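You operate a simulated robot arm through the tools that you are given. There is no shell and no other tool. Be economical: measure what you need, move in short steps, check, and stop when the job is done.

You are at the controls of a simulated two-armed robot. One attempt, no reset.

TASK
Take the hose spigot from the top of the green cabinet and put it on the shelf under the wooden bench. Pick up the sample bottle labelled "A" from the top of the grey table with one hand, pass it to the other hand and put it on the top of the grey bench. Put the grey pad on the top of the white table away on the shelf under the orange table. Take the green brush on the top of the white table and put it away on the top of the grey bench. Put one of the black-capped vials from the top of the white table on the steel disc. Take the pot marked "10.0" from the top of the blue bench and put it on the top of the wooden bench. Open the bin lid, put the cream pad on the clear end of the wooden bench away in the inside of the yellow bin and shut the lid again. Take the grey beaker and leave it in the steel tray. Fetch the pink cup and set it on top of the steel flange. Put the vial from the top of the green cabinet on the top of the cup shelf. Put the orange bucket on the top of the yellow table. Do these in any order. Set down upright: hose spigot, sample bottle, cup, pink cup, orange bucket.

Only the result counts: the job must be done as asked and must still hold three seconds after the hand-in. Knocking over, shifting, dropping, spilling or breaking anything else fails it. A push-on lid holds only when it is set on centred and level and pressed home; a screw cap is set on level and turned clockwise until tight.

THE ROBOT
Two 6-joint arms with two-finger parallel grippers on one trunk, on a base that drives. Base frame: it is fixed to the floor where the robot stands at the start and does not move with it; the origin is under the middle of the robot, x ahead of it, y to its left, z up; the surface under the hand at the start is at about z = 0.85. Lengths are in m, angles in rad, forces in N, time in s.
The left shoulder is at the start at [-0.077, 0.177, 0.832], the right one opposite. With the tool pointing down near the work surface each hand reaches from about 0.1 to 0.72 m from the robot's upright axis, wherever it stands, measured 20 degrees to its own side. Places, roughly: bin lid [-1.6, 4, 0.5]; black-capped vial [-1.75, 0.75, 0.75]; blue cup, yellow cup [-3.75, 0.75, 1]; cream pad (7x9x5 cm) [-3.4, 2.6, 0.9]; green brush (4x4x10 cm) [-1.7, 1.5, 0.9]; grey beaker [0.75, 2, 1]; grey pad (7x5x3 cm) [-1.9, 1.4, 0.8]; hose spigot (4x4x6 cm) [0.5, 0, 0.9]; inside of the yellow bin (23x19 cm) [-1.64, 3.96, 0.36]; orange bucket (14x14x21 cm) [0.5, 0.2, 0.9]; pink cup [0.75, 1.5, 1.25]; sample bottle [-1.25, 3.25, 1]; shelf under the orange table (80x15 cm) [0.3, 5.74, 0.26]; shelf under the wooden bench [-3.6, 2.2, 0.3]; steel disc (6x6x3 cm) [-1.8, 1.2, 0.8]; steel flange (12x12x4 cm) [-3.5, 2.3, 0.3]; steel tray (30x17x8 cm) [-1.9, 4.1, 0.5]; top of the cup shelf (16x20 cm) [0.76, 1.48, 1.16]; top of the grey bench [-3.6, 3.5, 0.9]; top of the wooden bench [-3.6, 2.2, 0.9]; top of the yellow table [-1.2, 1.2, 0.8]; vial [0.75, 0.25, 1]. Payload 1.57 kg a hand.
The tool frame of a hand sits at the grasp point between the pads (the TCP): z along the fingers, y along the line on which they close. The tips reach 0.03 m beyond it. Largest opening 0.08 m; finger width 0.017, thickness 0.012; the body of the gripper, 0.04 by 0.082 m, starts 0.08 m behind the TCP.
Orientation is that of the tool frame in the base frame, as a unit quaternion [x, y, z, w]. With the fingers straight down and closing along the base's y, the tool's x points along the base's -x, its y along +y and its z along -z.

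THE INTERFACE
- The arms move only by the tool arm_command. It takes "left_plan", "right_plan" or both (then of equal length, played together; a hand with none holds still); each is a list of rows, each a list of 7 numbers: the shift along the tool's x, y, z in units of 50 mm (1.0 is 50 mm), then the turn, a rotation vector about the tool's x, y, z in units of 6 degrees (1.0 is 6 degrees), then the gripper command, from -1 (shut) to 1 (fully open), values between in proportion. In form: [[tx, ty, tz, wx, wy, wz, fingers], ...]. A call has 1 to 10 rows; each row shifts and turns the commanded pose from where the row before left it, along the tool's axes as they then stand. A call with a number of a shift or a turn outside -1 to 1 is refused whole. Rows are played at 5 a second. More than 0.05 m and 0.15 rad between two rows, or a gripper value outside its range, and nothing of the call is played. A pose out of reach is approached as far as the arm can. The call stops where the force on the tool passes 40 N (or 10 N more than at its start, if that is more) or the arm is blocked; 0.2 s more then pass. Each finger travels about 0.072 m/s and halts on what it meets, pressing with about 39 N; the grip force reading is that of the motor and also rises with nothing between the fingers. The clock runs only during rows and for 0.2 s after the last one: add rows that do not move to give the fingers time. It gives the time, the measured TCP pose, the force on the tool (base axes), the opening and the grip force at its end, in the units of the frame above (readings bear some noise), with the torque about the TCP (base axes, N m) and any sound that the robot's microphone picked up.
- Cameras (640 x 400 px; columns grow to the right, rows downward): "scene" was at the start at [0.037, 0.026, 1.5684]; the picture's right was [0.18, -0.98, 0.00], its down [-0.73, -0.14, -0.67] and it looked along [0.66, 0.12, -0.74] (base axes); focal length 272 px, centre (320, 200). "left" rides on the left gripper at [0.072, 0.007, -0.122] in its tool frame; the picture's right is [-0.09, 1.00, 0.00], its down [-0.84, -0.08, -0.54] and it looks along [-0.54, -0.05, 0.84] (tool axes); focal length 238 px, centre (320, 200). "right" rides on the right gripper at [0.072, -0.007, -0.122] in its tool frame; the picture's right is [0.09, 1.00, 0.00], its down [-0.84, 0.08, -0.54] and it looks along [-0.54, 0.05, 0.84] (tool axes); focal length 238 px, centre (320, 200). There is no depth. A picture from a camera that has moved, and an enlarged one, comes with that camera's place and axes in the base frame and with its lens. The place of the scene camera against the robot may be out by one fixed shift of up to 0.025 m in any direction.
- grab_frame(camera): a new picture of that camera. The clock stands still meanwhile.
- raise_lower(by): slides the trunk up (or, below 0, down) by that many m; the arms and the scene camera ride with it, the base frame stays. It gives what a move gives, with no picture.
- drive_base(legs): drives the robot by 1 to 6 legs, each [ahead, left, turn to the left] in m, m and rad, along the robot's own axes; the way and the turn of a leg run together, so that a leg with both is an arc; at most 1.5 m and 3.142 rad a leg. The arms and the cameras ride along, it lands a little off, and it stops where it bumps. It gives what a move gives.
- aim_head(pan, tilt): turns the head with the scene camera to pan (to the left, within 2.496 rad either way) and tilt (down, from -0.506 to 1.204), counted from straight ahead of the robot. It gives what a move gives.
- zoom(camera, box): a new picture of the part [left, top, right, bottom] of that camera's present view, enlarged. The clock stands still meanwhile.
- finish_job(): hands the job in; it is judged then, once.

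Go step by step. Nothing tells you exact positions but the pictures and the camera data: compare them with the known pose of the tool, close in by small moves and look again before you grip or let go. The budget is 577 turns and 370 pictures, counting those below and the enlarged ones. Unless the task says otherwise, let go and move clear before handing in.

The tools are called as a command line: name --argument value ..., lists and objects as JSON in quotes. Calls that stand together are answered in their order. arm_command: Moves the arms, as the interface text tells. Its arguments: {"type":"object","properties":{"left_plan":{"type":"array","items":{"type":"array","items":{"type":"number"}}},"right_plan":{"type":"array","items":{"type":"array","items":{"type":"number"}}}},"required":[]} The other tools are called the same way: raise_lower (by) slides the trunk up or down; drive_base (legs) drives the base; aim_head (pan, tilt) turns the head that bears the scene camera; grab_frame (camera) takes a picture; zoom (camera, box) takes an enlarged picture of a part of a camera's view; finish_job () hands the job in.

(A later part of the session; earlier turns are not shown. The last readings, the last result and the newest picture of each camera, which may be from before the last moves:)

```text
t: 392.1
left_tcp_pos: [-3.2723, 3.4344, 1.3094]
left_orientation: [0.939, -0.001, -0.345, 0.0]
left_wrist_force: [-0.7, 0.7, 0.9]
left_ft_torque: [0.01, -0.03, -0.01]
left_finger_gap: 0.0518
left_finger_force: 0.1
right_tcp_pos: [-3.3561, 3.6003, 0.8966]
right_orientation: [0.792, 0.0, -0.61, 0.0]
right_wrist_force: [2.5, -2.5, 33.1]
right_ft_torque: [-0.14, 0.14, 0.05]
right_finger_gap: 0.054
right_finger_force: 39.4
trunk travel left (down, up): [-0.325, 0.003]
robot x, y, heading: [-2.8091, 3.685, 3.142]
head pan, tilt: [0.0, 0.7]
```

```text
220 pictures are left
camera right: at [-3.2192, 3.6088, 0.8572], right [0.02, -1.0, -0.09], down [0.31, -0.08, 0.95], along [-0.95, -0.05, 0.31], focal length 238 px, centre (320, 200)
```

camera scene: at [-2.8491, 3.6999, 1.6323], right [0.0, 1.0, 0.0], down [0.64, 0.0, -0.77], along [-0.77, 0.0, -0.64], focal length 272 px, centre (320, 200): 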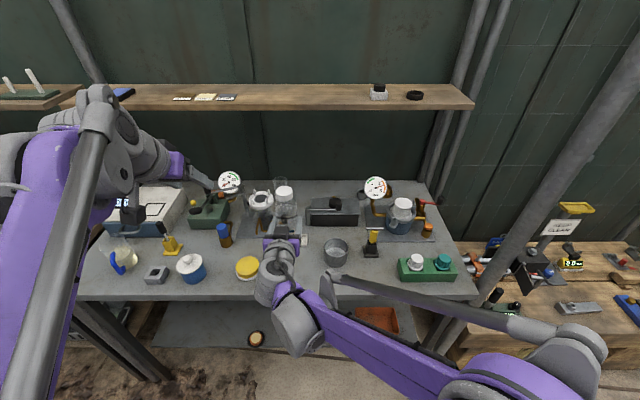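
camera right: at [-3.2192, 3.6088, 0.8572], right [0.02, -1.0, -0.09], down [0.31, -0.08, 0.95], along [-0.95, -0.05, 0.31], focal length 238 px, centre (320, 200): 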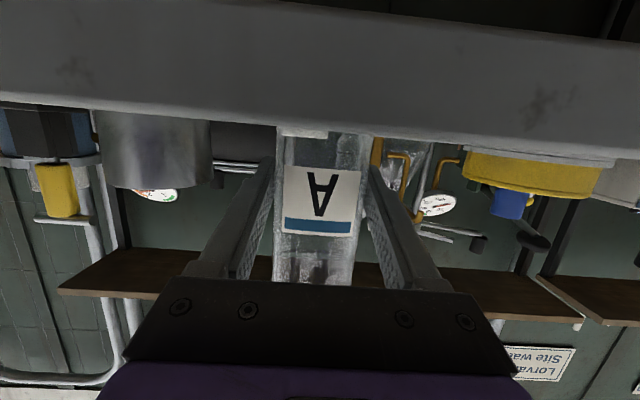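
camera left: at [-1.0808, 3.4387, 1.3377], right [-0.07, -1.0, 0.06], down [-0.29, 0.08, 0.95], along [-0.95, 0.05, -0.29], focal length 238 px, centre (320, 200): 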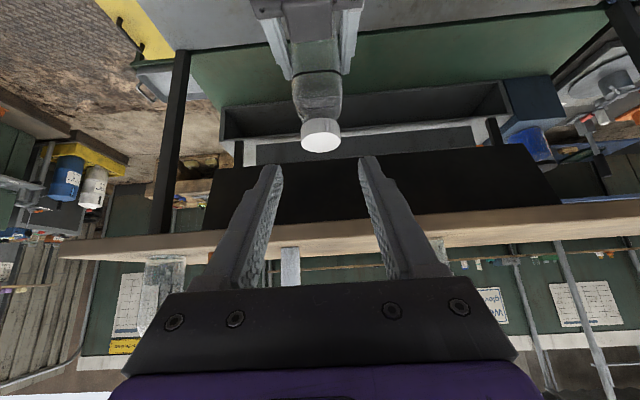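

Bottle is on the bench (it slipped up slightly in the grip as it touched). Ease off, release and back out.

arm_command --right_plan '[[-0.04, 0, -0.01, 0, 0, 0, -1], [0, 0, 0, 0, 0, 0, 0.4], [0, 0, 0, 0, 0, 0, 0.8], [0, 0, 0, 0, 0, 0, 1], [0, 0, 0, 0, 0, 0, 1], [-0.15, 0, -0.55, 0, 0, 0, 1], [-0.15, 0, -0.55, 0, 0, 0, 1], [-0.25, 0, -0.9, 0, 0, 0, 1]]'

grab_frame --camera "right"

grab_frame --camera "scene"

```text
t: 393.9
left_tcp_pos: [-3.2744, 3.4343, 1.3091]
left_orientation: [0.939, -0.001, -0.345, 0.0]
left_wrist_force: [0.9, -0.6, 0.5]
left_ft_torque: [-0.02, 0.01, 0.0]
left_finger_gap: 0.0519
left_finger_force: 0.1
right_tcp_pos: [-3.2682, 3.6012, 0.9499]
right_orientation: [0.793, -0.001, -0.609, -0.001]
right_wrist_force: [0.4, -0.9, -0.5]
right_ft_torque: [0.01, -0.02, 0.04]
right_finger_gap: 0.08
right_finger_force: 0.1
trunk travel left (down, up): [-0.325, 0.003]
robot x, y, heading: [-2.8119, 3.6884, 3.141]
head pan, tilt: [0.0, 0.7]
```

```text
219 pictures are left
camera right: at [-3.1306, 3.6088, 0.9119], right [0.02, -1.0, -0.09], down [0.31, -0.08, 0.95], along [-0.95, -0.05, 0.3], focal length 238 px, centre (320, 200)
```

right: 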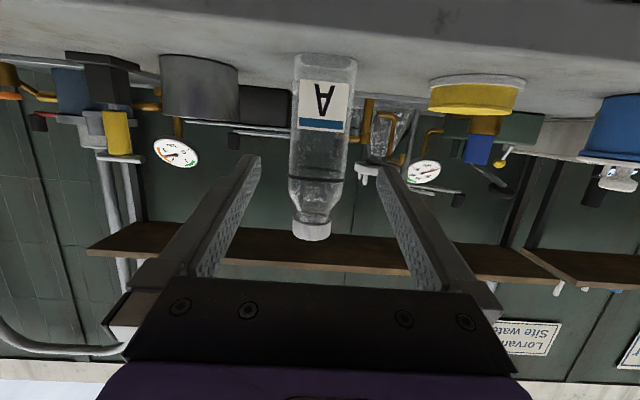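

```text
218 pictures are left
camera scene: at [-2.8484, 3.7004, 1.6325], right [0.0, 1.0, 0.0], down [0.64, 0.0, -0.77], along [-0.77, 0.0, -0.64], focal length 272 px, centre (320, 200)
```

scene: 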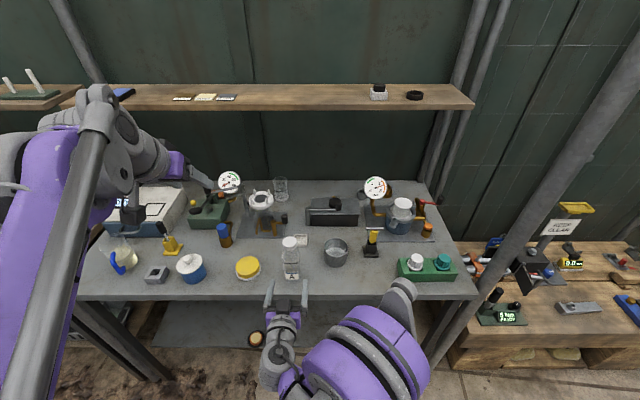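

Bottle stands on the bench. Now raise the right hand, and drive to the west side of the white table.

arm_command --right_plan '[[-0.95, 0, -0.25, 0, 0, 0, 1], [-0.95, 0, -0.25, 0, 0, 0, 1], [-0.95, 0, -0.25, 0, 0, 0, 1], [-0.95, 0, -0.25, 0, 0, 0, 1], [0, 0, 0, 0, 1, 0, 1], [0, 0, 0, 0, 1, 0, 1], [0, 0, 0, 0, 1, 0, 1], [0, 0, 0, 0, 1, 0, 1], [0, 0, 0, 0, 1, 0, 1]]'

drive_base --legs '[[-0.15, 0, 0], [0, 1.2, 0], [0, 1.2, 0], [0, 0, 1.571], [0, 0, 1.571]]'

aim_head --pan 0.0 --tilt 0.7

grab_frame --camera "scene"

```text
t: 395.9
left_tcp_pos: [-3.274, 3.4342, 1.3084]
left_orientation: [0.939, -0.001, -0.344, -0.001]
left_wrist_force: [-0.5, 0.4, 0.8]
left_ft_torque: [0.03, 0.02, -0.02]
left_finger_gap: 0.052
left_finger_force: 0.1
right_tcp_pos: [-3.2719, 3.6009, 1.1447]
right_orientation: [0.924, 0.0, -0.381, 0.001]
right_wrist_force: [0.2, -1.2, -0.1]
right_ft_torque: [-0.01, 0.04, 0.01]
right_finger_gap: 0.0799
right_finger_force: 0.1
trunk travel left (down, up): [-0.325, 0.003]
robot x, y, heading: [-2.809, 3.6898, 3.145]
head pan, tilt: [0.0, 0.7]
```

```text
t: 425.4
left_tcp_pos: [-2.1572, 1.5482, 1.3081]
left_orientation: [0.013, 0.939, -0.004, 0.344]
left_wrist_force: [-0.2, -0.2, 0.3]
left_ft_torque: [0.01, -0.03, 0.02]
left_finger_gap: 0.0521
left_finger_force: 0.0
right_tcp_pos: [-2.168, 1.3834, 1.1443]
right_orientation: [0.013, 0.924, -0.006, 0.382]
right_wrist_force: [0.0, 0.0, -0.6]
right_ft_torque: [0.02, 0.0, -0.01]
right_finger_gap: 0.0801
right_finger_force: 0.0
trunk travel left (down, up): [-0.325, 0.003]
robot x, y, heading: [-2.63, 1.3079, -0.032]
head pan, tilt: [0.0, 0.7]
```

```text
t: 426.0
left_tcp_pos: [-2.1576, 1.5498, 1.3084]
left_orientation: [0.013, 0.939, -0.005, 0.343]
left_wrist_force: [-0.1, -0.2, -0.8]
left_ft_torque: [0.03, -0.01, 0.01]
left_finger_gap: 0.052
left_finger_force: 0.1
right_tcp_pos: [-2.1674, 1.3833, 1.146]
right_orientation: [0.014, 0.924, -0.006, 0.382]
right_wrist_force: [0.5, -0.5, 0.5]
right_ft_torque: [-0.01, -0.02, -0.01]
right_finger_gap: 0.0798
right_finger_force: 0.1
trunk travel left (down, up): [-0.325, 0.003]
robot x, y, heading: [-2.6327, 1.3069, -0.026]
head pan, tilt: [0.0, 0.7]
```

```text
217 pictures are left
camera scene: at [-2.5885, 1.3182, 1.6325], right [-0.03, -1.0, 0.0], down [-0.64, 0.02, -0.76], along [0.76, -0.02, -0.64], focal length 272 px, centre (320, 200)
```

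scene: 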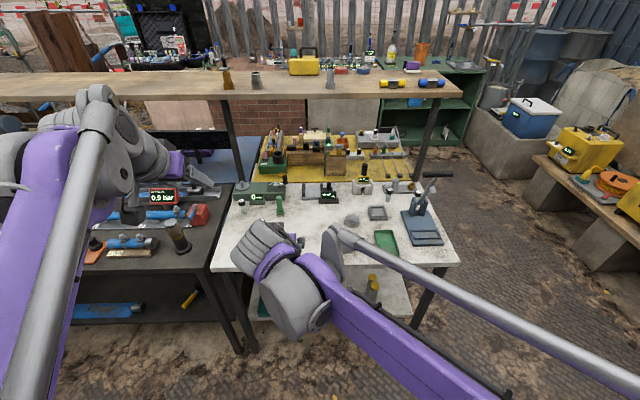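

zoom --camera "scene" --box '[200, 120, 470, 290]'

zoom --camera "scene" --box '[330, 140, 460, 260]'

```text
2.35 times, centred on (335, 205) of scene
camera zoom: at [-2.5885, 1.3182, 1.6325], right [-0.03, -1.0, 0.0], down [-0.64, 0.02, -0.76], along [0.76, -0.02, -0.64], focal length 640 px, centre (285, 188)
```

zoom: 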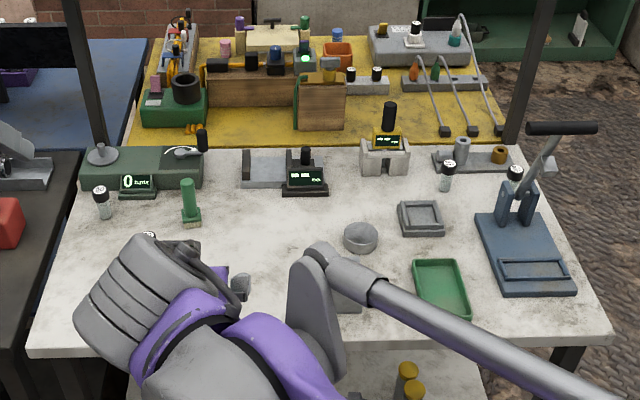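

```text
3.33 times, centred on (395, 200) of scene
camera zoom: at [-2.5885, 1.3182, 1.6325], right [-0.03, -1.0, 0.0], down [-0.64, 0.02, -0.76], along [0.76, -0.02, -0.64], focal length 906 px, centre (70, 200)
```

zoom: 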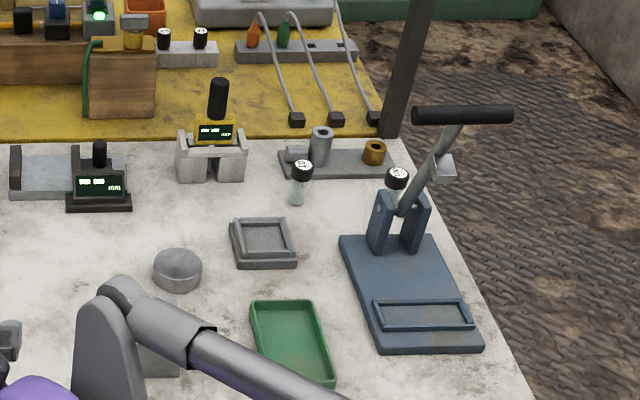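

grab_frame --camera "right"

grab_frame --camera "left"

```text
214 pictures are left
camera right: at [-2.3031, 1.3817, 1.1801], right [-0.04, 1.0, -0.06], down [0.21, 0.07, 0.97], along [0.98, 0.02, -0.21], focal length 238 px, centre (320, 200)
```

right: 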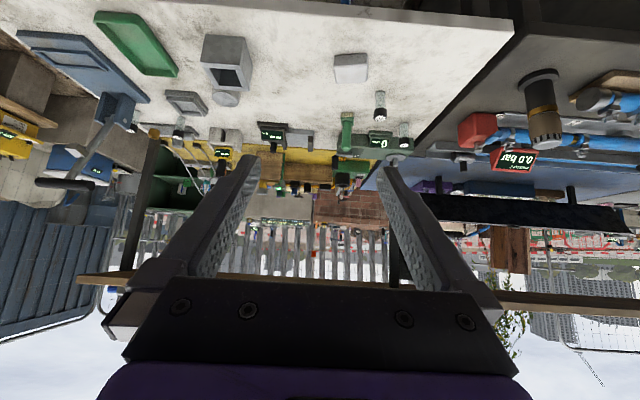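

```text
213 pictures are left
camera left: at [-2.2901, 1.5596, 1.3558], right [0.1, 0.99, 0.06], down [0.29, -0.09, 0.95], along [0.95, -0.08, -0.29], focal length 238 px, centre (320, 200)
```

left: 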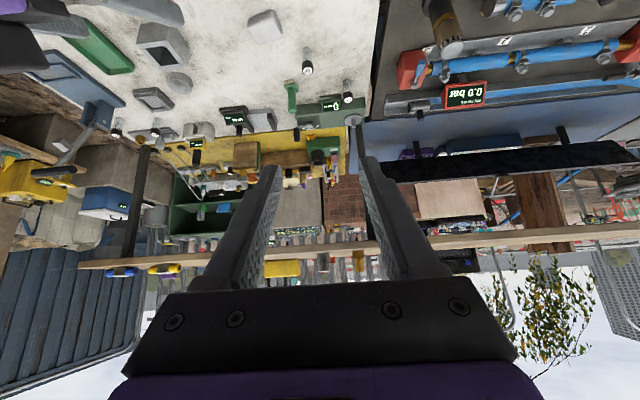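

zoom --camera "right" --box '[220, 40, 420, 165]'

zoom --camera "left" --box '[120, 0, 380, 160]'

```text
3.20 times, centred on (320, 102) of right
camera zoom: at [-2.3031, 1.3817, 1.1801], right [-0.04, 1.0, -0.06], down [0.21, 0.07, 0.97], along [0.98, 0.02, -0.21], focal length 763 px, centre (320, 512)
```

zoom: 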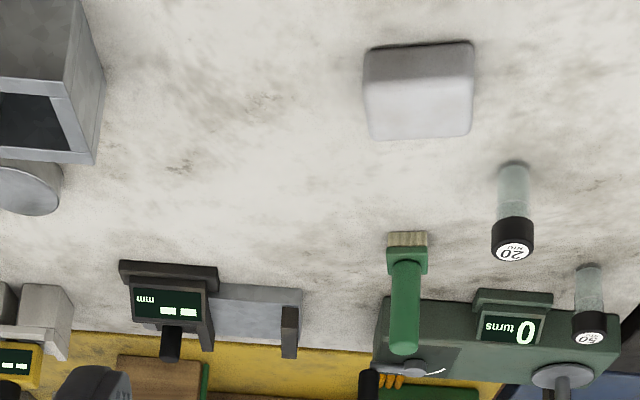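

```text
2.46 times, centred on (250, 80) of left
camera zoom: at [-2.2901, 1.5596, 1.3558], right [0.1, 0.99, 0.06], down [0.29, -0.09, 0.95], along [0.95, -0.08, -0.29], focal length 587 px, centre (492, 495)
```

zoom: 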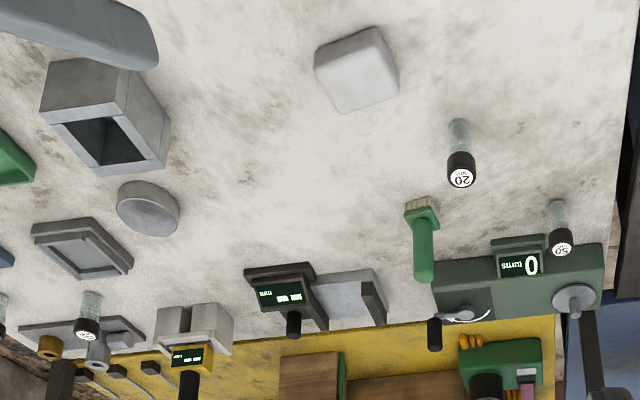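

White table top is at z≈0.82: vial "20" at (-1.834, 1.512), brush at (-1.727, 1.449), disc at (-1.788, 1.154), grey pad at (-1.916, 1.43). I'll drive in and take the vial with the left hand.

drive_base --legs '[[0.2, 0, 0.026]]'

arm_command --right_plan '[[0.7, 0, -0.7, 0, 0, 0, 1], [0.7, 0, -0.7, 0, 0, 0, 1], [-0.7, 0, -0.7, 0, 0, 0, 1], [0, -1, 0, 0, 0, 0, 1], [0, -1, 0, 0, 0, 0, 1], [0, -1, 0, 0, 0, 0, 1]]' --left_plan '[[0.64, 0, 0.76, 0, -1, 0, 0.2], [0.64, 0, 0.76, 0, 0, 0, 0.2], [0.64, 0, 0.76, 0, 0, 0, 0.2], [0.64, 0, 0.76, 0, 0, 0, 0.2], [0.64, 0, 0.76, 0, 0, 0, 0.2], [0.64, 0, 0.76, 0, 0, 0, 0.2]]'

grab_frame --camera "left"

```text
t: 427.6
left_tcp_pos: [-1.968, 1.5566, 1.3085]
left_orientation: [0.003, 0.939, 0.0, 0.344]
left_wrist_force: [-0.7, 0.2, 0.6]
left_ft_torque: [0.0, -0.03, -0.01]
left_finger_gap: 0.052
left_finger_force: 0.1
right_tcp_pos: [-1.9736, 1.3905, 1.1446]
right_orientation: [0.003, 0.924, -0.001, 0.383]
right_wrist_force: [-0.5, -0.3, 0.4]
right_ft_torque: [-0.02, 0.0, 0.01]
right_finger_gap: 0.0799
right_finger_force: 0.1
trunk travel left (down, up): [-0.325, 0.003]
robot x, y, heading: [-2.4348, 1.3055, -0.003]
head pan, tilt: [0.0, 0.7]
```

```text
t: 429.0
left_tcp_pos: [-1.9415, 1.5556, 1.0123]
left_orientation: [0.003, 0.92, -0.002, 0.392]
left_wrist_force: [0.1, -0.3, 1.0]
left_ft_torque: [0.03, 0.01, 0.02]
left_finger_gap: 0.0482
left_finger_force: 0.1
right_tcp_pos: [-2.0716, 1.2392, 1.1965]
right_orientation: [0.003, 0.924, -0.001, 0.383]
right_wrist_force: [-0.3, 0.0, 1.0]
right_ft_torque: [0.0, -0.01, 0.01]
right_finger_gap: 0.0802
right_finger_force: 0.1
trunk travel left (down, up): [-0.325, 0.003]
robot x, y, heading: [-2.4341, 1.3025, -0.002]
head pan, tilt: [0.0, 0.7]
```

```text
210 pictures are left
camera left: at [-2.0784, 1.5639, 1.0455], right [0.07, 1.0, 0.07], down [0.19, -0.08, 0.98], along [0.98, -0.05, -0.19], focal length 238 px, centre (320, 200)
```

left: 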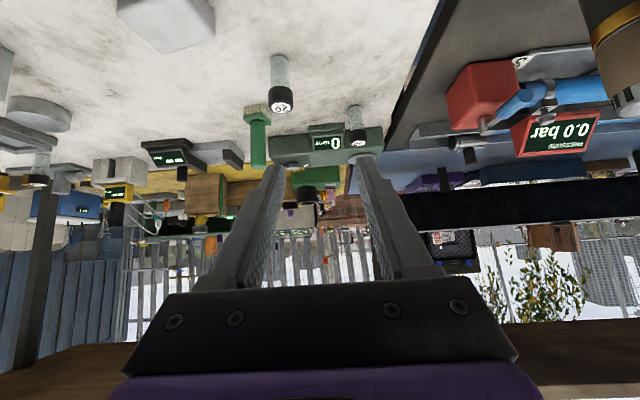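

arm_command --left_plan '[[0.32, -0.42, 0.4, 0, 0, 0, 0.2], [0.32, -0.41, 0.4, 0, 0, 0, 0.2], [0, 0, 0.85, 0, 0, 0, 0.2], [0, 0, 0.85, 0, 0, 0, 0.2], [0, 0, 0.7, 0, 0, 0, 0.2], [0, 0, 0, 0, 0, 0, 0.2]]'

grab_frame --camera "left"

```text
t: 430.4
left_tcp_pos: [-1.8475, 1.5175, 0.8804]
left_orientation: [0.002, 0.92, 0.0, 0.393]
left_wrist_force: [-0.9, 0.6, -0.2]
left_ft_torque: [0.03, 0.01, 0.0]
left_finger_gap: 0.0481
left_finger_force: 0.1
right_tcp_pos: [-2.0722, 1.2389, 1.1959]
right_orientation: [0.003, 0.924, -0.001, 0.383]
right_wrist_force: [-0.5, 0.8, 0.4]
right_ft_torque: [0.0, -0.03, 0.02]
right_finger_gap: 0.0801
right_finger_force: 0.1
trunk travel left (down, up): [-0.325, 0.003]
robot x, y, heading: [-2.4332, 1.3088, -0.003]
head pan, tilt: [0.0, 0.7]
```

```text
209 pictures are left
camera left: at [-1.9839, 1.5236, 0.9129], right [0.07, 1.0, 0.07], down [0.19, -0.08, 0.98], along [0.98, -0.06, -0.19], focal length 238 px, centre (320, 200)
```

left: 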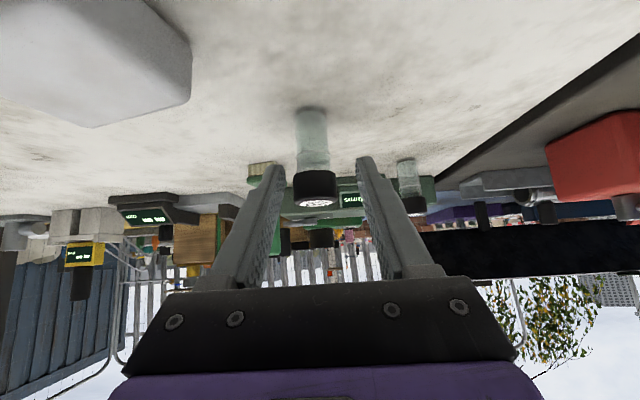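

arm_command --left_plan '[[0.04, -0.06, 0.45, 0, 0, 0, 0.2], [0, 0, 0, 0, 0, 0, 0.2], [0, 0, 0, 0, 0, 0, -0.5], [0, 0, 0, 0, 0, 0, -1], [0, 0, 0, 0, 0, 0, -1], [-0.36, 0, -0.35, 0, 0, 0, -1], [-0.72, 0, -0.69, 0, 0, 0, -1], [-0.72, 0, -0.69, 0, 0, 0, -1], [0, 0, 0, 0, 0, 0, -1]]'

grab_frame --camera "left"

```text
t: 432.4
left_tcp_pos: [-1.8325, 1.512, 0.987]
left_orientation: [0.002, 0.92, -0.001, 0.393]
left_wrist_force: [0.4, -0.7, -1.1]
left_ft_torque: [-0.02, 0.0, 0.0]
left_finger_gap: 0.0273
left_finger_force: 38.0
right_tcp_pos: [-2.0708, 1.239, 1.1962]
right_orientation: [0.003, 0.924, -0.001, 0.383]
right_wrist_force: [0.4, -0.3, -0.1]
right_ft_torque: [-0.02, -0.01, 0.02]
right_finger_gap: 0.0799
right_finger_force: 0.0
trunk travel left (down, up): [-0.325, 0.003]
robot x, y, heading: [-2.4349, 1.3017, -0.0]
head pan, tilt: [0.0, 0.7]
```

```text
208 pictures are left
camera left: at [-1.9683, 1.5187, 1.02], right [0.07, 1.0, 0.07], down [0.19, -0.08, 0.98], along [0.98, -0.06, -0.19], focal length 238 px, centre (320, 200)
```

left: 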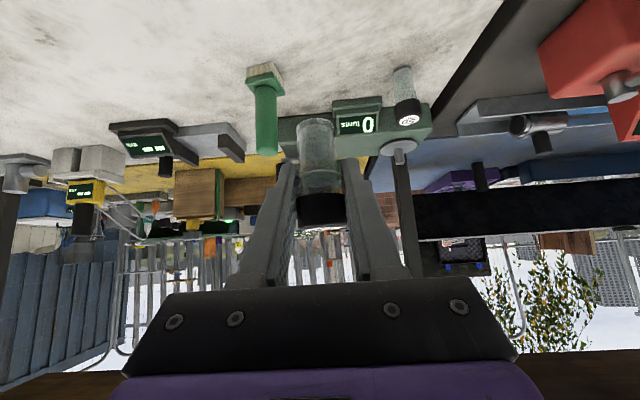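

arm_command --right_plan '[[0, -1, 0, 0, 0, 0, 1], [0, -1, 0, 0, 0, 0, 1], [0, -1, 0, 0, 0, 0, 1], [0, -1, 0, 0, 0, 0, 1], [0, -1, 0, 0, 0, 0, 1], [0, -1, 0, 0, 0, 0, 1]]'

arm_command --left_plan '[[0, -0.98, 0, 0, 0, 0, -1], [0, -0.98, 0, 0, 0, 0, -1], [0, -0.98, 0, 0, 0, 0, -1], [0, -0.98, 0, 0, 0, 0, -1], [0, -0.98, 0, 0, 0, 0, -1], [0, -0.98, 0, 0, 0, 0, -1], [0, -0.98, 0, 0, 0, 0, -1], [0, 0, 0, 0, 0, 0, -1]]'

grab_frame --camera "left"

grab_frame --camera "scene"

```text
t: 433.8
left_tcp_pos: [-1.8318, 1.5112, 0.9875]
left_orientation: [0.003, 0.92, -0.001, 0.393]
left_wrist_force: [0.4, 0.7, 0.0]
left_ft_torque: [0.01, 0.02, 0.02]
left_finger_gap: 0.0273
left_finger_force: 37.5
right_tcp_pos: [-2.0722, 0.9382, 1.1936]
right_orientation: [0.002, 0.924, 0.0, 0.382]
right_wrist_force: [0.1, -0.2, 0.1]
right_ft_torque: [0.04, -0.01, 0.0]
right_finger_gap: 0.08
right_finger_force: 0.1
trunk travel left (down, up): [-0.325, 0.003]
robot x, y, heading: [-2.4324, 1.3049, 0.001]
head pan, tilt: [0.0, 0.7]
```

```text
t: 435.6
left_tcp_pos: [-1.8345, 1.1682, 0.9876]
left_orientation: [0.002, 0.92, -0.001, 0.392]
left_wrist_force: [-0.1, 0.4, -0.5]
left_ft_torque: [-0.01, -0.02, -0.05]
left_finger_gap: 0.027
left_finger_force: 37.5
right_tcp_pos: [-2.0736, 0.939, 1.1943]
right_orientation: [0.002, 0.924, -0.001, 0.383]
right_wrist_force: [0.8, 0.7, 1.5]
right_ft_torque: [0.0, 0.03, -0.06]
right_finger_gap: 0.08
right_finger_force: 0.1
trunk travel left (down, up): [-0.325, 0.003]
robot x, y, heading: [-2.4366, 1.302, -0.0]
head pan, tilt: [0.0, 0.7]
```

```text
207 pictures are left
camera left: at [-1.9711, 1.1742, 1.0204], right [0.07, 1.0, 0.07], down [0.19, -0.08, 0.98], along [0.98, -0.05, -0.19], focal length 238 px, centre (320, 200)
```

left: 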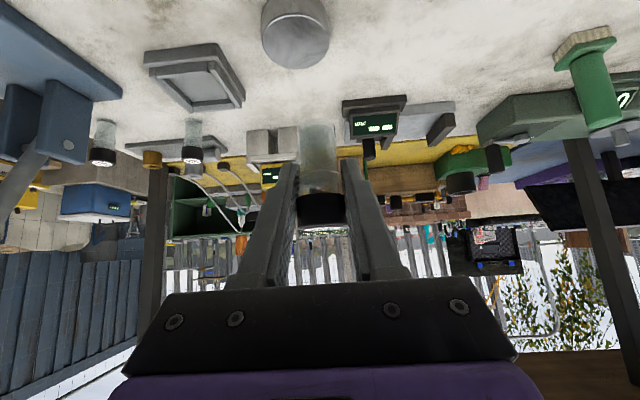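

```text
206 pictures are left
camera scene: at [-2.3923, 1.3171, 1.6325], right [0.0, -1.0, 0.0], down [-0.64, 0.0, -0.77], along [0.77, 0.0, -0.64], focal length 272 px, centre (320, 200)
```

scene: 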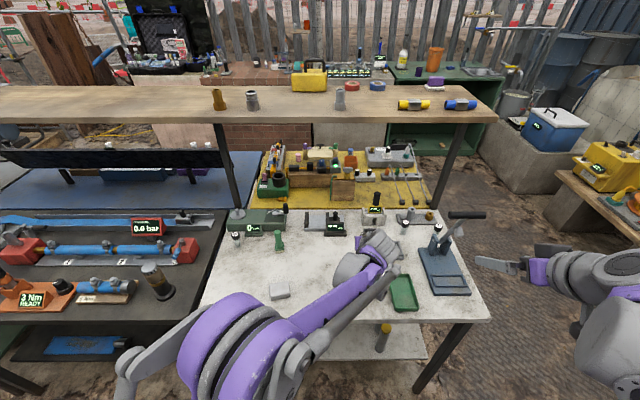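

arm_command --left_plan '[[0.35, -0.13, 0.82, 0, 0, 0, -1], [0.36, -0.13, 0.82, 0, 0, 0, -1], [0, 0, 0, 0, 0, 0, -1]]'

grab_frame --camera "left"

```text
t: 436.4
left_tcp_pos: [-1.7987, 1.1562, 0.9021]
left_orientation: [0.003, 0.92, -0.001, 0.393]
left_wrist_force: [-0.6, -0.3, 0.1]
left_ft_torque: [0.02, -0.01, 0.03]
left_finger_gap: 0.0272
left_finger_force: 38.3
right_tcp_pos: [-2.0733, 0.9399, 1.1944]
right_orientation: [0.002, 0.924, 0.0, 0.383]
right_wrist_force: [-0.1, -1.4, 0.1]
right_ft_torque: [0.02, 0.01, -0.01]
right_finger_gap: 0.0799
right_finger_force: 0.1
trunk travel left (down, up): [-0.325, 0.003]
robot x, y, heading: [-2.4362, 1.3031, -0.004]
head pan, tilt: [0.0, 0.7]
```

```text
205 pictures are left
camera left: at [-1.9357, 1.1629, 0.9355], right [0.07, 1.0, 0.07], down [0.19, -0.08, 0.98], along [0.98, -0.06, -0.19], focal length 238 px, centre (320, 200)
```

left: 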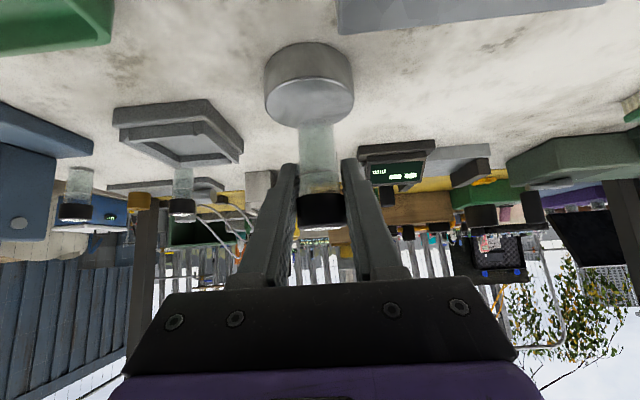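

arm_command --left_plan '[[0.06, -0.09, 0.056, 0, 0, 0, -1], [0.04, 0, 0.04, 0, 0, 0, -1], [0, 0, 0, 0, 0, 0, -1]]'

arm_command --left_plan '[[0.05, 0, 0.05, 0, 0, 0, -1], [0, 0, 0, 0, 0, 0, -1]]'

grab_frame --camera "left"

```text
t: 437.2
left_tcp_pos: [-1.7993, 1.1499, 0.895]
left_orientation: [0.002, 0.92, -0.001, 0.392]
left_wrist_force: [-0.9, -0.1, 0.3]
left_ft_torque: [0.0, 0.01, 0.02]
left_finger_gap: 0.0272
left_finger_force: 37.8
right_tcp_pos: [-2.0714, 0.9397, 1.1938]
right_orientation: [0.002, 0.924, -0.001, 0.383]
right_wrist_force: [0.8, -0.4, 0.6]
right_ft_torque: [0.01, 0.03, 0.0]
right_finger_gap: 0.0798
right_finger_force: 0.1
trunk travel left (down, up): [-0.325, 0.003]
robot x, y, heading: [-2.4311, 1.3092, 0.001]
head pan, tilt: [0.0, 0.7]
```

```text
t: 437.8
left_tcp_pos: [-1.8, 1.1507, 0.8924]
left_orientation: [0.002, 0.92, 0.0, 0.393]
left_wrist_force: [-0.9, -0.7, -1.0]
left_ft_torque: [0.02, 0.03, -0.01]
left_finger_gap: 0.0272
left_finger_force: 37.7
right_tcp_pos: [-2.0726, 0.9394, 1.1945]
right_orientation: [0.003, 0.924, -0.001, 0.382]
right_wrist_force: [0.0, -0.8, -0.7]
right_ft_torque: [0.02, -0.01, -0.02]
right_finger_gap: 0.0802
right_finger_force: 0.0
trunk travel left (down, up): [-0.325, 0.003]
robot x, y, heading: [-2.4346, 1.3056, -0.002]
head pan, tilt: [0.0, 0.7]
```

```text
204 pictures are left
camera left: at [-1.9363, 1.158, 0.925], right [0.07, 1.0, 0.07], down [0.19, -0.08, 0.98], along [0.98, -0.06, -0.19], focal length 238 px, centre (320, 200)
```

left: 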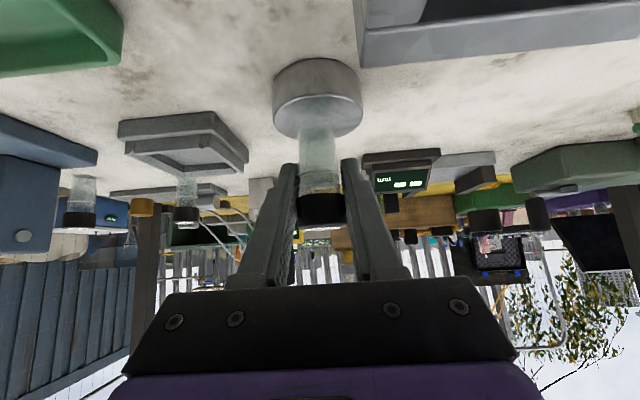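

Centred over the disc; lower in small steps.

arm_command --left_plan '[[0.05, 0, 0.05, 0, 0, 0, -1], [0, 0, 0, 0, 0, 0, -1]]'

arm_command --left_plan '[[0.05, 0, 0.05, 0, 0, 0, -1], [0, 0, 0, 0, 0, 0, -1]]'

arm_command --left_plan '[[0.05, 0, 0.05, 0, 0, 0, -1], [0, 0, 0, 0, 0, 0, -1]]'

```text
t: 438.4
left_tcp_pos: [-1.799, 1.15, 0.8873]
left_orientation: [0.002, 0.92, 0.0, 0.392]
left_wrist_force: [-0.1, -0.1, 0.2]
left_ft_torque: [0.03, 0.01, 0.01]
left_finger_gap: 0.0271
left_finger_force: 37.9
right_tcp_pos: [-2.073, 0.9401, 1.1956]
right_orientation: [0.002, 0.924, -0.001, 0.382]
right_wrist_force: [-0.2, -0.2, 0.4]
right_ft_torque: [0.0, 0.01, -0.01]
right_finger_gap: 0.0803
right_finger_force: 0.0
trunk travel left (down, up): [-0.325, 0.003]
robot x, y, heading: [-2.4337, 1.3016, -0.007]
head pan, tilt: [0.0, 0.7]
```

```text
t: 439.0
left_tcp_pos: [-1.7992, 1.1508, 0.8861]
left_orientation: [0.002, 0.92, 0.0, 0.392]
left_wrist_force: [-0.5, 0.0, -0.1]
left_ft_torque: [-0.05, 0.01, -0.01]
left_finger_gap: 0.0274
left_finger_force: 37.4
right_tcp_pos: [-2.0736, 0.9413, 1.1946]
right_orientation: [0.003, 0.924, -0.002, 0.383]
right_wrist_force: [-0.8, 0.1, -0.3]
right_ft_torque: [0.02, -0.03, 0.01]
right_finger_gap: 0.08
right_finger_force: 0.0
trunk travel left (down, up): [-0.325, 0.003]
robot x, y, heading: [-2.4363, 1.3036, -0.005]
head pan, tilt: [0.0, 0.7]
```

```text
t: 439.6
left_tcp_pos: [-1.8, 1.1515, 0.8849]
left_orientation: [0.003, 0.919, -0.001, 0.394]
left_wrist_force: [3.5, 0.6, 22.9]
left_ft_torque: [0.04, -0.14, 0.02]
left_finger_gap: 0.0272
left_finger_force: 37.7
right_tcp_pos: [-2.0739, 0.9407, 1.1968]
right_orientation: [0.002, 0.924, -0.001, 0.383]
right_wrist_force: [-0.6, -0.2, -0.8]
right_ft_torque: [-0.02, 0.02, 0.0]
right_finger_gap: 0.0802
right_finger_force: 0.1
trunk travel left (down, up): [-0.325, 0.003]
robot x, y, heading: [-2.4334, 1.303, -0.002]
head pan, tilt: [0.0, 0.7]
```

arm_command --left_plan '[[-0.045, 0, -0.045, 0, 0, 0, -1], [0, 0, 0, 0, 0, 0, -0.2], [0, 0, 0, 0, 0, 0, 0.2], [0, 0, 0, 0, 0, 0, 0.2], [0, 0, -0.5, 0, 0, 0, 0.2], [0, 0, -1, 0, 0, 0, 0.2], [0, 0, -1, 0, 0, 0, 0.2], [0, 0, -1, 0, 0, 0, 0.2]]'

grab_frame --camera "left"

```text
t: 441.4
left_tcp_pos: [-1.9249, 1.1515, 1.0074]
left_orientation: [0.003, 0.92, -0.002, 0.392]
left_wrist_force: [0.6, -0.6, -0.6]
left_ft_torque: [-0.01, 0.02, 0.0]
left_finger_gap: 0.0481
left_finger_force: 0.0
right_tcp_pos: [-2.0749, 0.941, 1.1947]
right_orientation: [0.003, 0.924, -0.002, 0.383]
right_wrist_force: [-0.3, 0.6, -0.3]
right_ft_torque: [0.0, -0.03, 0.02]
right_finger_gap: 0.0799
right_finger_force: 0.1
trunk travel left (down, up): [-0.325, 0.003]
robot x, y, heading: [-2.4345, 1.3034, 0.001]
head pan, tilt: [0.0, 0.7]
```

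```text
203 pictures are left
camera left: at [-2.0621, 1.1591, 1.04], right [0.07, 1.0, 0.07], down [0.19, -0.08, 0.98], along [0.98, -0.05, -0.19], focal length 238 px, centre (320, 200)
```

left: 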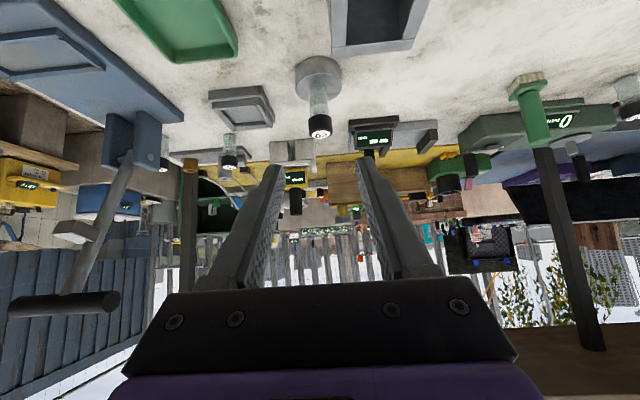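

arm_command --left_plan '[[-0.7, 0, -0.7, 0, 0, 0, 0.2], [0, 0.99, 0, 0, 0, 0, 0.2], [0, 0.99, 0, 0, 0, 0, 0.2], [0, 0.99, 0, 0, 0, 0, 0.2], [0, 0.99, 0, 0, 0, 0, 0.2], [0, 0.99, 0, 0, 0, 0, 0.2], [0, 0.99, 0, 0, 0, 0, 0.2], [0, 0, 0.8, 0, 0, 0, 0.2], [0, 0, 0.8, 0, 0, 0, 0.2], [0, 0, 0, 0, 0, 0, 0.2]]'

grab_frame --camera "left"

```text
t: 443.6
left_tcp_pos: [-1.8672, 1.4476, 0.9989]
left_orientation: [0.002, 0.92, -0.001, 0.392]
left_wrist_force: [-0.7, -0.6, 0.2]
left_ft_torque: [0.01, -0.01, 0.0]
left_finger_gap: 0.0483
left_finger_force: 0.0
right_tcp_pos: [-2.0743, 0.9393, 1.1941]
right_orientation: [0.002, 0.924, -0.001, 0.383]
right_wrist_force: [0.9, 0.1, -0.1]
right_ft_torque: [-0.01, 0.0, 0.02]
right_finger_gap: 0.08
right_finger_force: 0.0
trunk travel left (down, up): [-0.325, 0.003]
robot x, y, heading: [-2.4345, 1.3031, -0.002]
head pan, tilt: [0.0, 0.7]
```

```text
202 pictures are left
camera left: at [-2.0031, 1.4553, 1.033], right [0.07, 1.0, 0.07], down [0.19, -0.08, 0.98], along [0.98, -0.06, -0.19], focal length 238 px, centre (320, 200)
```

left: 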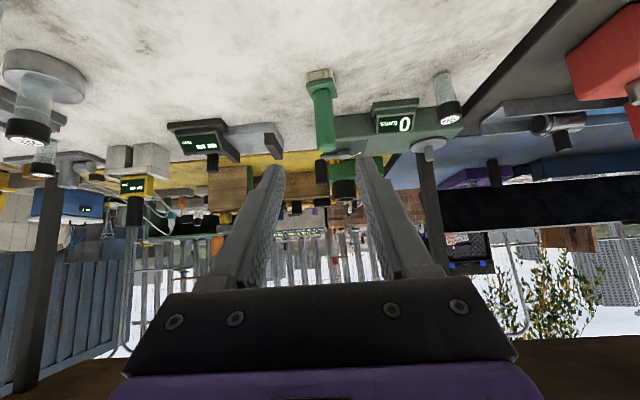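

arm_command --left_plan '[[-0.2, 0.04, 0.8, 0, 0, 0, 0.2], [0, 0, 0.85, 0, 0, 0, 0.2], [0, 0, 0.85, 0, 0, 0, 0.2], [0, 0, 0.5, 0, 0, 0, 0.2], [0, 0, 0, 0, 0, 0, 0.2]]'

grab_frame --camera "left"

```text
t: 444.8
left_tcp_pos: [-1.7518, 1.4507, 0.904]
left_orientation: [0.002, 0.92, -0.001, 0.392]
left_wrist_force: [-0.3, 0.1, 0.1]
left_ft_torque: [-0.02, 0.01, -0.01]
left_finger_gap: 0.0481
left_finger_force: 0.0
right_tcp_pos: [-2.0748, 0.9397, 1.1944]
right_orientation: [0.002, 0.924, -0.001, 0.382]
right_wrist_force: [-1.3, 0.1, 0.7]
right_ft_torque: [0.0, 0.03, -0.01]
right_finger_gap: 0.0801
right_finger_force: 0.1
trunk travel left (down, up): [-0.325, 0.003]
robot x, y, heading: [-2.4325, 1.3059, 0.001]
head pan, tilt: [0.0, 0.7]
```

```text
201 pictures are left
camera left: at [-1.8884, 1.4576, 0.9374], right [0.07, 1.0, 0.07], down [0.19, -0.08, 0.98], along [0.98, -0.06, -0.19], focal length 238 px, centre (320, 200)
```

left: 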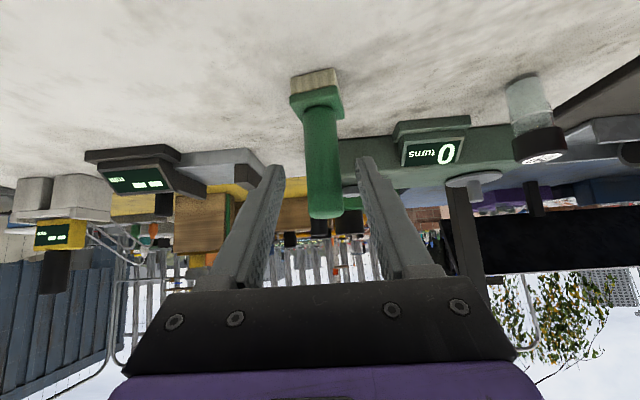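

arm_command --left_plan '[[0, 0, 0.33, 0, 0, 0, 0.2], [0, 0, 0, 0, 0, 0, -0.5], [0, 0, 0, 0, 0, 0, -1], [0, 0, 0, 0, 0, 0, -1], [-0.36, 0, -0.35, 0, 0, 0, -1], [-0.72, 0, -0.69, 0, 0, 0, -1], [-0.72, 0, -0.69, 0, 0, 0, -1], [0, 0, -0.9, 0, 0, 0, -1], [0, 0, -0.9, 0, 0, 0, -1]]'

grab_frame --camera "left"

```text
t: 446.8
left_tcp_pos: [-1.8089, 1.452, 1.0819]
left_orientation: [0.003, 0.92, -0.001, 0.393]
left_wrist_force: [-0.2, 0.7, -0.3]
left_ft_torque: [-0.01, -0.04, 0.0]
left_finger_gap: 0.0221
left_finger_force: 34.8
right_tcp_pos: [-2.0751, 0.9382, 1.1941]
right_orientation: [0.004, 0.924, -0.002, 0.382]
right_wrist_force: [-0.5, 0.1, -0.6]
right_ft_torque: [0.03, -0.01, 0.03]
right_finger_gap: 0.08
right_finger_force: 0.0
trunk travel left (down, up): [-0.325, 0.003]
robot x, y, heading: [-2.434, 1.3031, -0.003]
head pan, tilt: [0.0, 0.7]
```

```text
200 pictures are left
camera left: at [-1.9459, 1.4599, 1.1133], right [0.07, 1.0, 0.07], down [0.19, -0.08, 0.98], along [0.98, -0.06, -0.19], focal length 238 px, centre (320, 200)
```

left: 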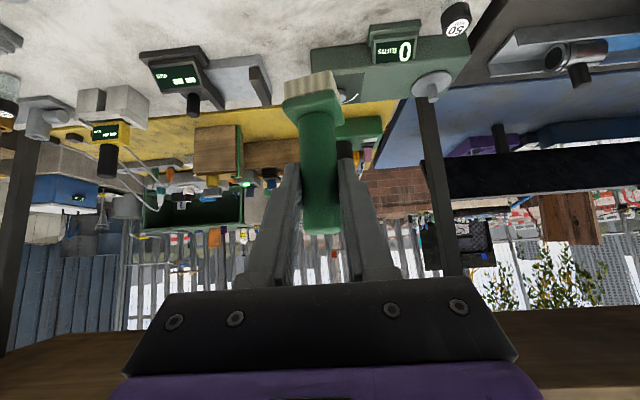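

arm_command --left_plan '[[0, 1, 0, 0, 0, 0, -1], [0, 1, 0, 0, 0, 0, -1], [0, 1, 0, 0, 0, 0, -1], [0, 1, 0, 0, 0, 0, -1], [0, 0, -0.8, 0, 0, 0, -1]]'

arm_command --right_plan '[[0, 0.95, 0.3, 0, 0, 0, 1], [0, 0.95, 0.3, 0, 0, 0, 1], [0, 0.95, 0.3, 0, 0, 0, 1], [0, 0.95, 0.3, 0, 0, 0, 1], [0, 0.95, 0.3, 0, 0, 0, 1], [0, 0.95, 0.3, 0, 0, 0, 1], [0, 0.95, 0.3, 0, 0, 0, 1], [0, 0.95, 0.3, 0, 0, 0, 1], [0, 0.95, 0.3, 0, 0, 0, 1], [0, 0.95, 0, 0, 0, 0, 1]]'

grab_frame --camera "right"

```text
t: 448.0
left_tcp_pos: [-1.8369, 1.6487, 1.109]
left_orientation: [0.003, 0.919, 0.0, 0.393]
left_wrist_force: [0.2, -0.1, -1.6]
left_ft_torque: [0.01, 0.02, 0.01]
left_finger_gap: 0.0221
left_finger_force: 35.6
right_tcp_pos: [-2.0748, 0.9388, 1.1945]
right_orientation: [0.002, 0.923, 0.0, 0.384]
right_wrist_force: [-0.2, 0.0, 0.4]
right_ft_torque: [0.02, -0.04, 0.01]
right_finger_gap: 0.0798
right_finger_force: 0.1
trunk travel left (down, up): [-0.325, 0.003]
robot x, y, heading: [-2.4324, 1.3031, -0.005]
head pan, tilt: [0.0, 0.7]
```

```text
t: 450.2
left_tcp_pos: [-1.8345, 1.6518, 1.1075]
left_orientation: [0.002, 0.92, -0.002, 0.393]
left_wrist_force: [-0.3, 1.2, -0.7]
left_ft_torque: [-0.02, -0.01, -0.02]
left_finger_gap: 0.0222
left_finger_force: 35.0
right_tcp_pos: [-1.973, 1.4173, 1.0996]
right_orientation: [0.002, 0.924, -0.001, 0.383]
right_wrist_force: [0.4, -0.1, 0.5]
right_ft_torque: [-0.02, -0.01, -0.02]
right_finger_gap: 0.0801
right_finger_force: 0.1
trunk travel left (down, up): [-0.325, 0.003]
robot x, y, heading: [-2.4335, 1.3041, -0.006]
head pan, tilt: [0.0, 0.7]
```

```text
199 pictures are left
camera right: at [-2.1094, 1.4133, 1.1345], right [-0.06, 1.0, -0.07], down [0.21, 0.08, 0.97], along [0.98, 0.04, -0.21], focal length 238 px, centre (320, 200)
```

right: 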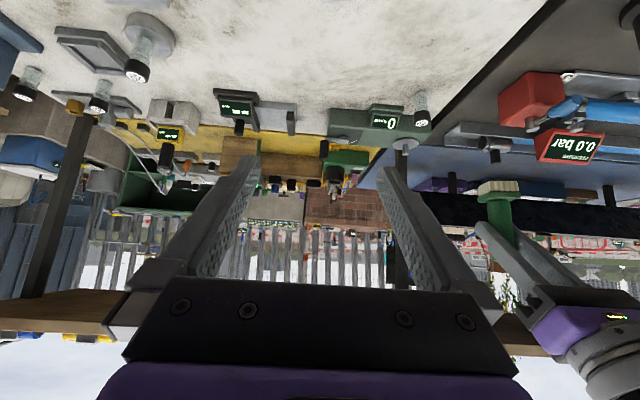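

arm_command --right_plan '[[0, 0, 0, 0, 1, 0, 1], [0, 0, 0, 0, 1, 0, 1], [0, 0, 0, 0, 1, 0, 1], [0, 0, 0, 0, 1, 0, 1], [0, 0, 0, 0, 1, 0, 1], [0, 0, 0, 0, 0, 0, 1]]'

grab_frame --camera "right"

```text
t: 451.6
left_tcp_pos: [-1.8362, 1.6498, 1.1071]
left_orientation: [0.002, 0.92, -0.001, 0.393]
left_wrist_force: [0.6, 0.6, 0.0]
left_ft_torque: [0.01, 0.03, -0.03]
left_finger_gap: 0.0219
left_finger_force: 35.2
right_tcp_pos: [-1.9746, 1.4137, 1.1004]
right_orientation: [0.002, 0.991, 0.0, 0.131]
right_wrist_force: [0.2, 0.6, 0.7]
right_ft_torque: [0.02, 0.01, 0.02]
right_finger_gap: 0.0801
right_finger_force: 0.0
trunk travel left (down, up): [-0.325, 0.003]
robot x, y, heading: [-2.4331, 1.3039, -0.002]
head pan, tilt: [0.0, 0.7]
```

```text
198 pictures are left
camera right: at [-2.0752, 1.4106, 1.1982], right [-0.08, 1.0, -0.02], down [0.67, 0.07, 0.74], along [0.74, 0.05, -0.67], focal length 238 px, centre (320, 200)
```

right: 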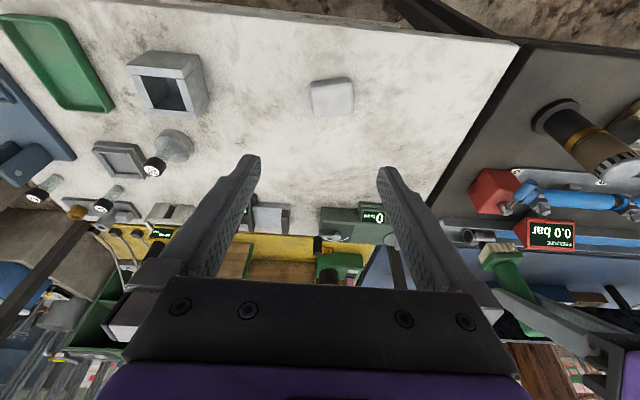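

Grey pad centre at (-1.921, 1.435), turned about 16°. I'll tilt the right hand 45°, yaw 16.5° and go to a standoff.

arm_command --right_plan '[[0, 0, 0, 0, -1, 0, 1], [0, 0, 0, 0, -1, 0, 1], [0, 0, 0, 0, -1, 0, 1], [0, 0, 0, 0, -1, 0, 1], [0, 0, 0, 0, -1, 0, 1], [0, 0, 0, -0.65, 0, -0.65, 1], [0, 0, 0, -0.65, 0, -0.65, 1], [0, 0, 0, -0.65, 0, -0.65, 1]]'

arm_command --right_plan '[[0.67, 0.03, 0.475, 0, 0, 0, 1], [0.67, 0.03, 0.475, 0, 0, 0, 1], [0.67, 0.03, 0.475, 0, 0, 0, 1], [0.67, 0.03, 0.475, 0, 0, 0, 1], [0, 0, 0, 0, 0, 0, 1]]'

grab_frame --camera "right"

```text
t: 453.4
left_tcp_pos: [-1.8357, 1.6499, 1.1077]
left_orientation: [0.003, 0.92, -0.001, 0.392]
left_wrist_force: [0.6, -0.2, -0.8]
left_ft_torque: [-0.02, 0.01, 0.02]
left_finger_gap: 0.022
left_finger_force: 34.9
right_tcp_pos: [-1.9759, 1.4167, 1.1002]
right_orientation: [-0.132, 0.915, 0.055, 0.379]
right_wrist_force: [0.2, 0.2, 0.1]
right_ft_torque: [0.01, -0.03, -0.02]
right_finger_gap: 0.0803
right_finger_force: 0.1
trunk travel left (down, up): [-0.325, 0.003]
robot x, y, heading: [-2.4346, 1.3075, -0.006]
head pan, tilt: [0.0, 0.7]
```

```text
t: 454.6
left_tcp_pos: [-1.8356, 1.6503, 1.1075]
left_orientation: [0.003, 0.92, -0.002, 0.393]
left_wrist_force: [-0.7, 0.2, -0.8]
left_ft_torque: [-0.02, 0.01, 0.02]
left_finger_gap: 0.0222
left_finger_force: 34.5
right_tcp_pos: [-2.005, 1.4127, 0.9373]
right_orientation: [-0.131, 0.914, 0.054, 0.379]
right_wrist_force: [-0.9, 0.3, -0.7]
right_ft_torque: [-0.02, 0.0, 0.0]
right_finger_gap: 0.0803
right_finger_force: 0.1
trunk travel left (down, up): [-0.325, 0.003]
robot x, y, heading: [-2.4352, 1.3057, -0.005]
head pan, tilt: [0.0, 0.7]
```

```text
197 pictures are left
camera right: at [-2.1328, 1.3698, 0.9726], right [-0.34, 0.94, -0.06], down [0.18, 0.13, 0.98], along [0.92, 0.32, -0.21], focal length 238 px, centre (320, 200)
```

right: 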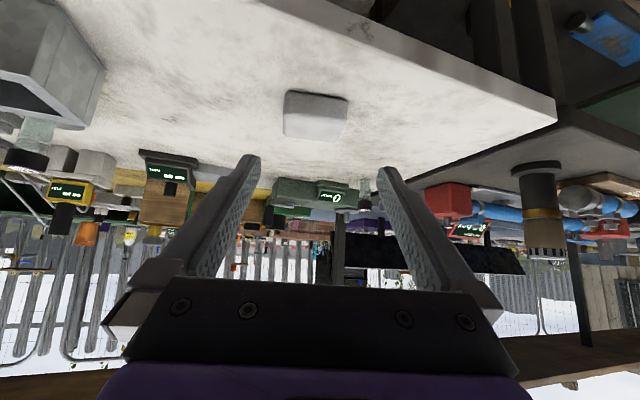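

arm_command --right_plan '[[-0.03, -0.03, 0.8, 0, 0, 0, 1], [-0.03, -0.03, 0.8, 0, 0, 0, 1], [-0.03, -0.03, 0.6, 0, 0, 0, 1], [0, 0, 0, 0, 0, 0, 1]]'

grab_frame --camera "right"

```text
t: 455.6
left_tcp_pos: [-1.8358, 1.6496, 1.1083]
left_orientation: [0.002, 0.92, -0.001, 0.392]
left_wrist_force: [-0.8, -0.4, -1.0]
left_ft_torque: [0.0, 0.02, 0.0]
left_finger_gap: 0.0222
left_finger_force: 34.5
right_tcp_pos: [-1.9238, 1.4304, 0.8638]
right_orientation: [-0.131, 0.914, 0.054, 0.379]
right_wrist_force: [0.8, 0.6, -0.4]
right_ft_torque: [-0.03, 0.01, 0.01]
right_finger_gap: 0.0799
right_finger_force: 0.0
trunk travel left (down, up): [-0.325, 0.003]
robot x, y, heading: [-2.4388, 1.3048, -0.003]
head pan, tilt: [0.0, 0.7]
```

```text
196 pictures are left
camera right: at [-2.0521, 1.3883, 0.8986], right [-0.34, 0.94, -0.06], down [0.18, 0.13, 0.97], along [0.92, 0.32, -0.21], focal length 238 px, centre (320, 200)
```

right: 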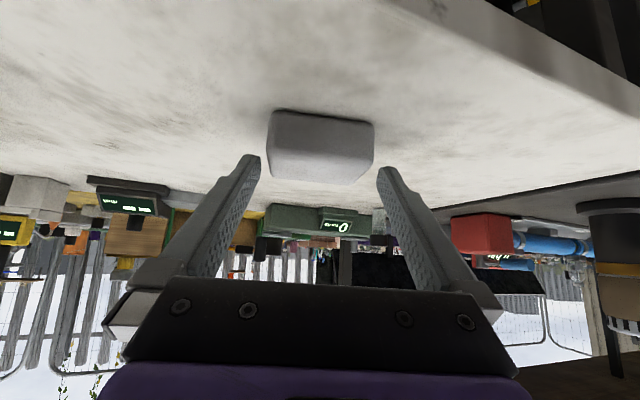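

arm_command --right_plan '[[0.04, 0, 0.26, 0, 0, 0, 1], [0, 0, 0, 0, 0, 0, 0.3], [0, 0, 0, 0, 0, 0, -0.5], [0, 0, 0, 0, 0, 0, -1], [0, 0, 0, 0, 0, 0, -1], [-0.36, 0, -0.35, 0, 0, 0, -1], [-0.7, 0, -0.7, 0, 0, 0, -1], [-0.7, 0, -0.7, 0, 0, 0, -1]]'

grab_frame --camera "right"

```text
t: 457.4
left_tcp_pos: [-1.8368, 1.6498, 1.1084]
left_orientation: [0.003, 0.92, -0.001, 0.392]
left_wrist_force: [0.0, 0.8, -1.4]
left_ft_torque: [0.03, 0.01, 0.02]
left_finger_gap: 0.0219
left_finger_force: 34.5
right_tcp_pos: [-1.9159, 1.4331, 0.9787]
right_orientation: [-0.131, 0.914, 0.054, 0.379]
right_wrist_force: [-0.1, 0.2, -0.8]
right_ft_torque: [0.02, 0.0, 0.03]
right_finger_gap: 0.0638
right_finger_force: 38.9
trunk travel left (down, up): [-0.325, 0.003]
robot x, y, heading: [-2.4376, 1.3047, -0.0]
head pan, tilt: [0.0, 0.7]
```

```text
195 pictures are left
camera right: at [-2.0447, 1.3896, 1.0116], right [-0.34, 0.94, -0.06], down [0.18, 0.13, 0.98], along [0.92, 0.32, -0.21], focal length 238 px, centre (320, 200)
```

right: 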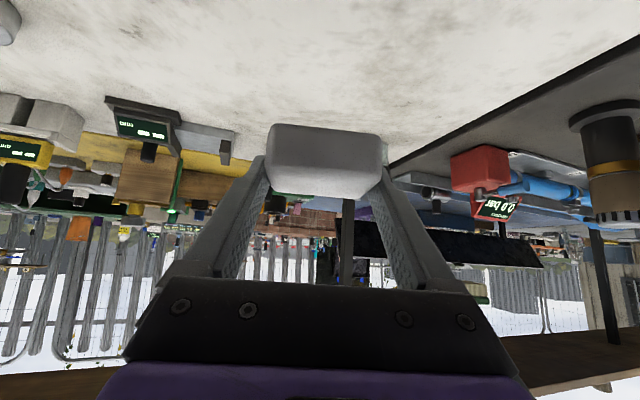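

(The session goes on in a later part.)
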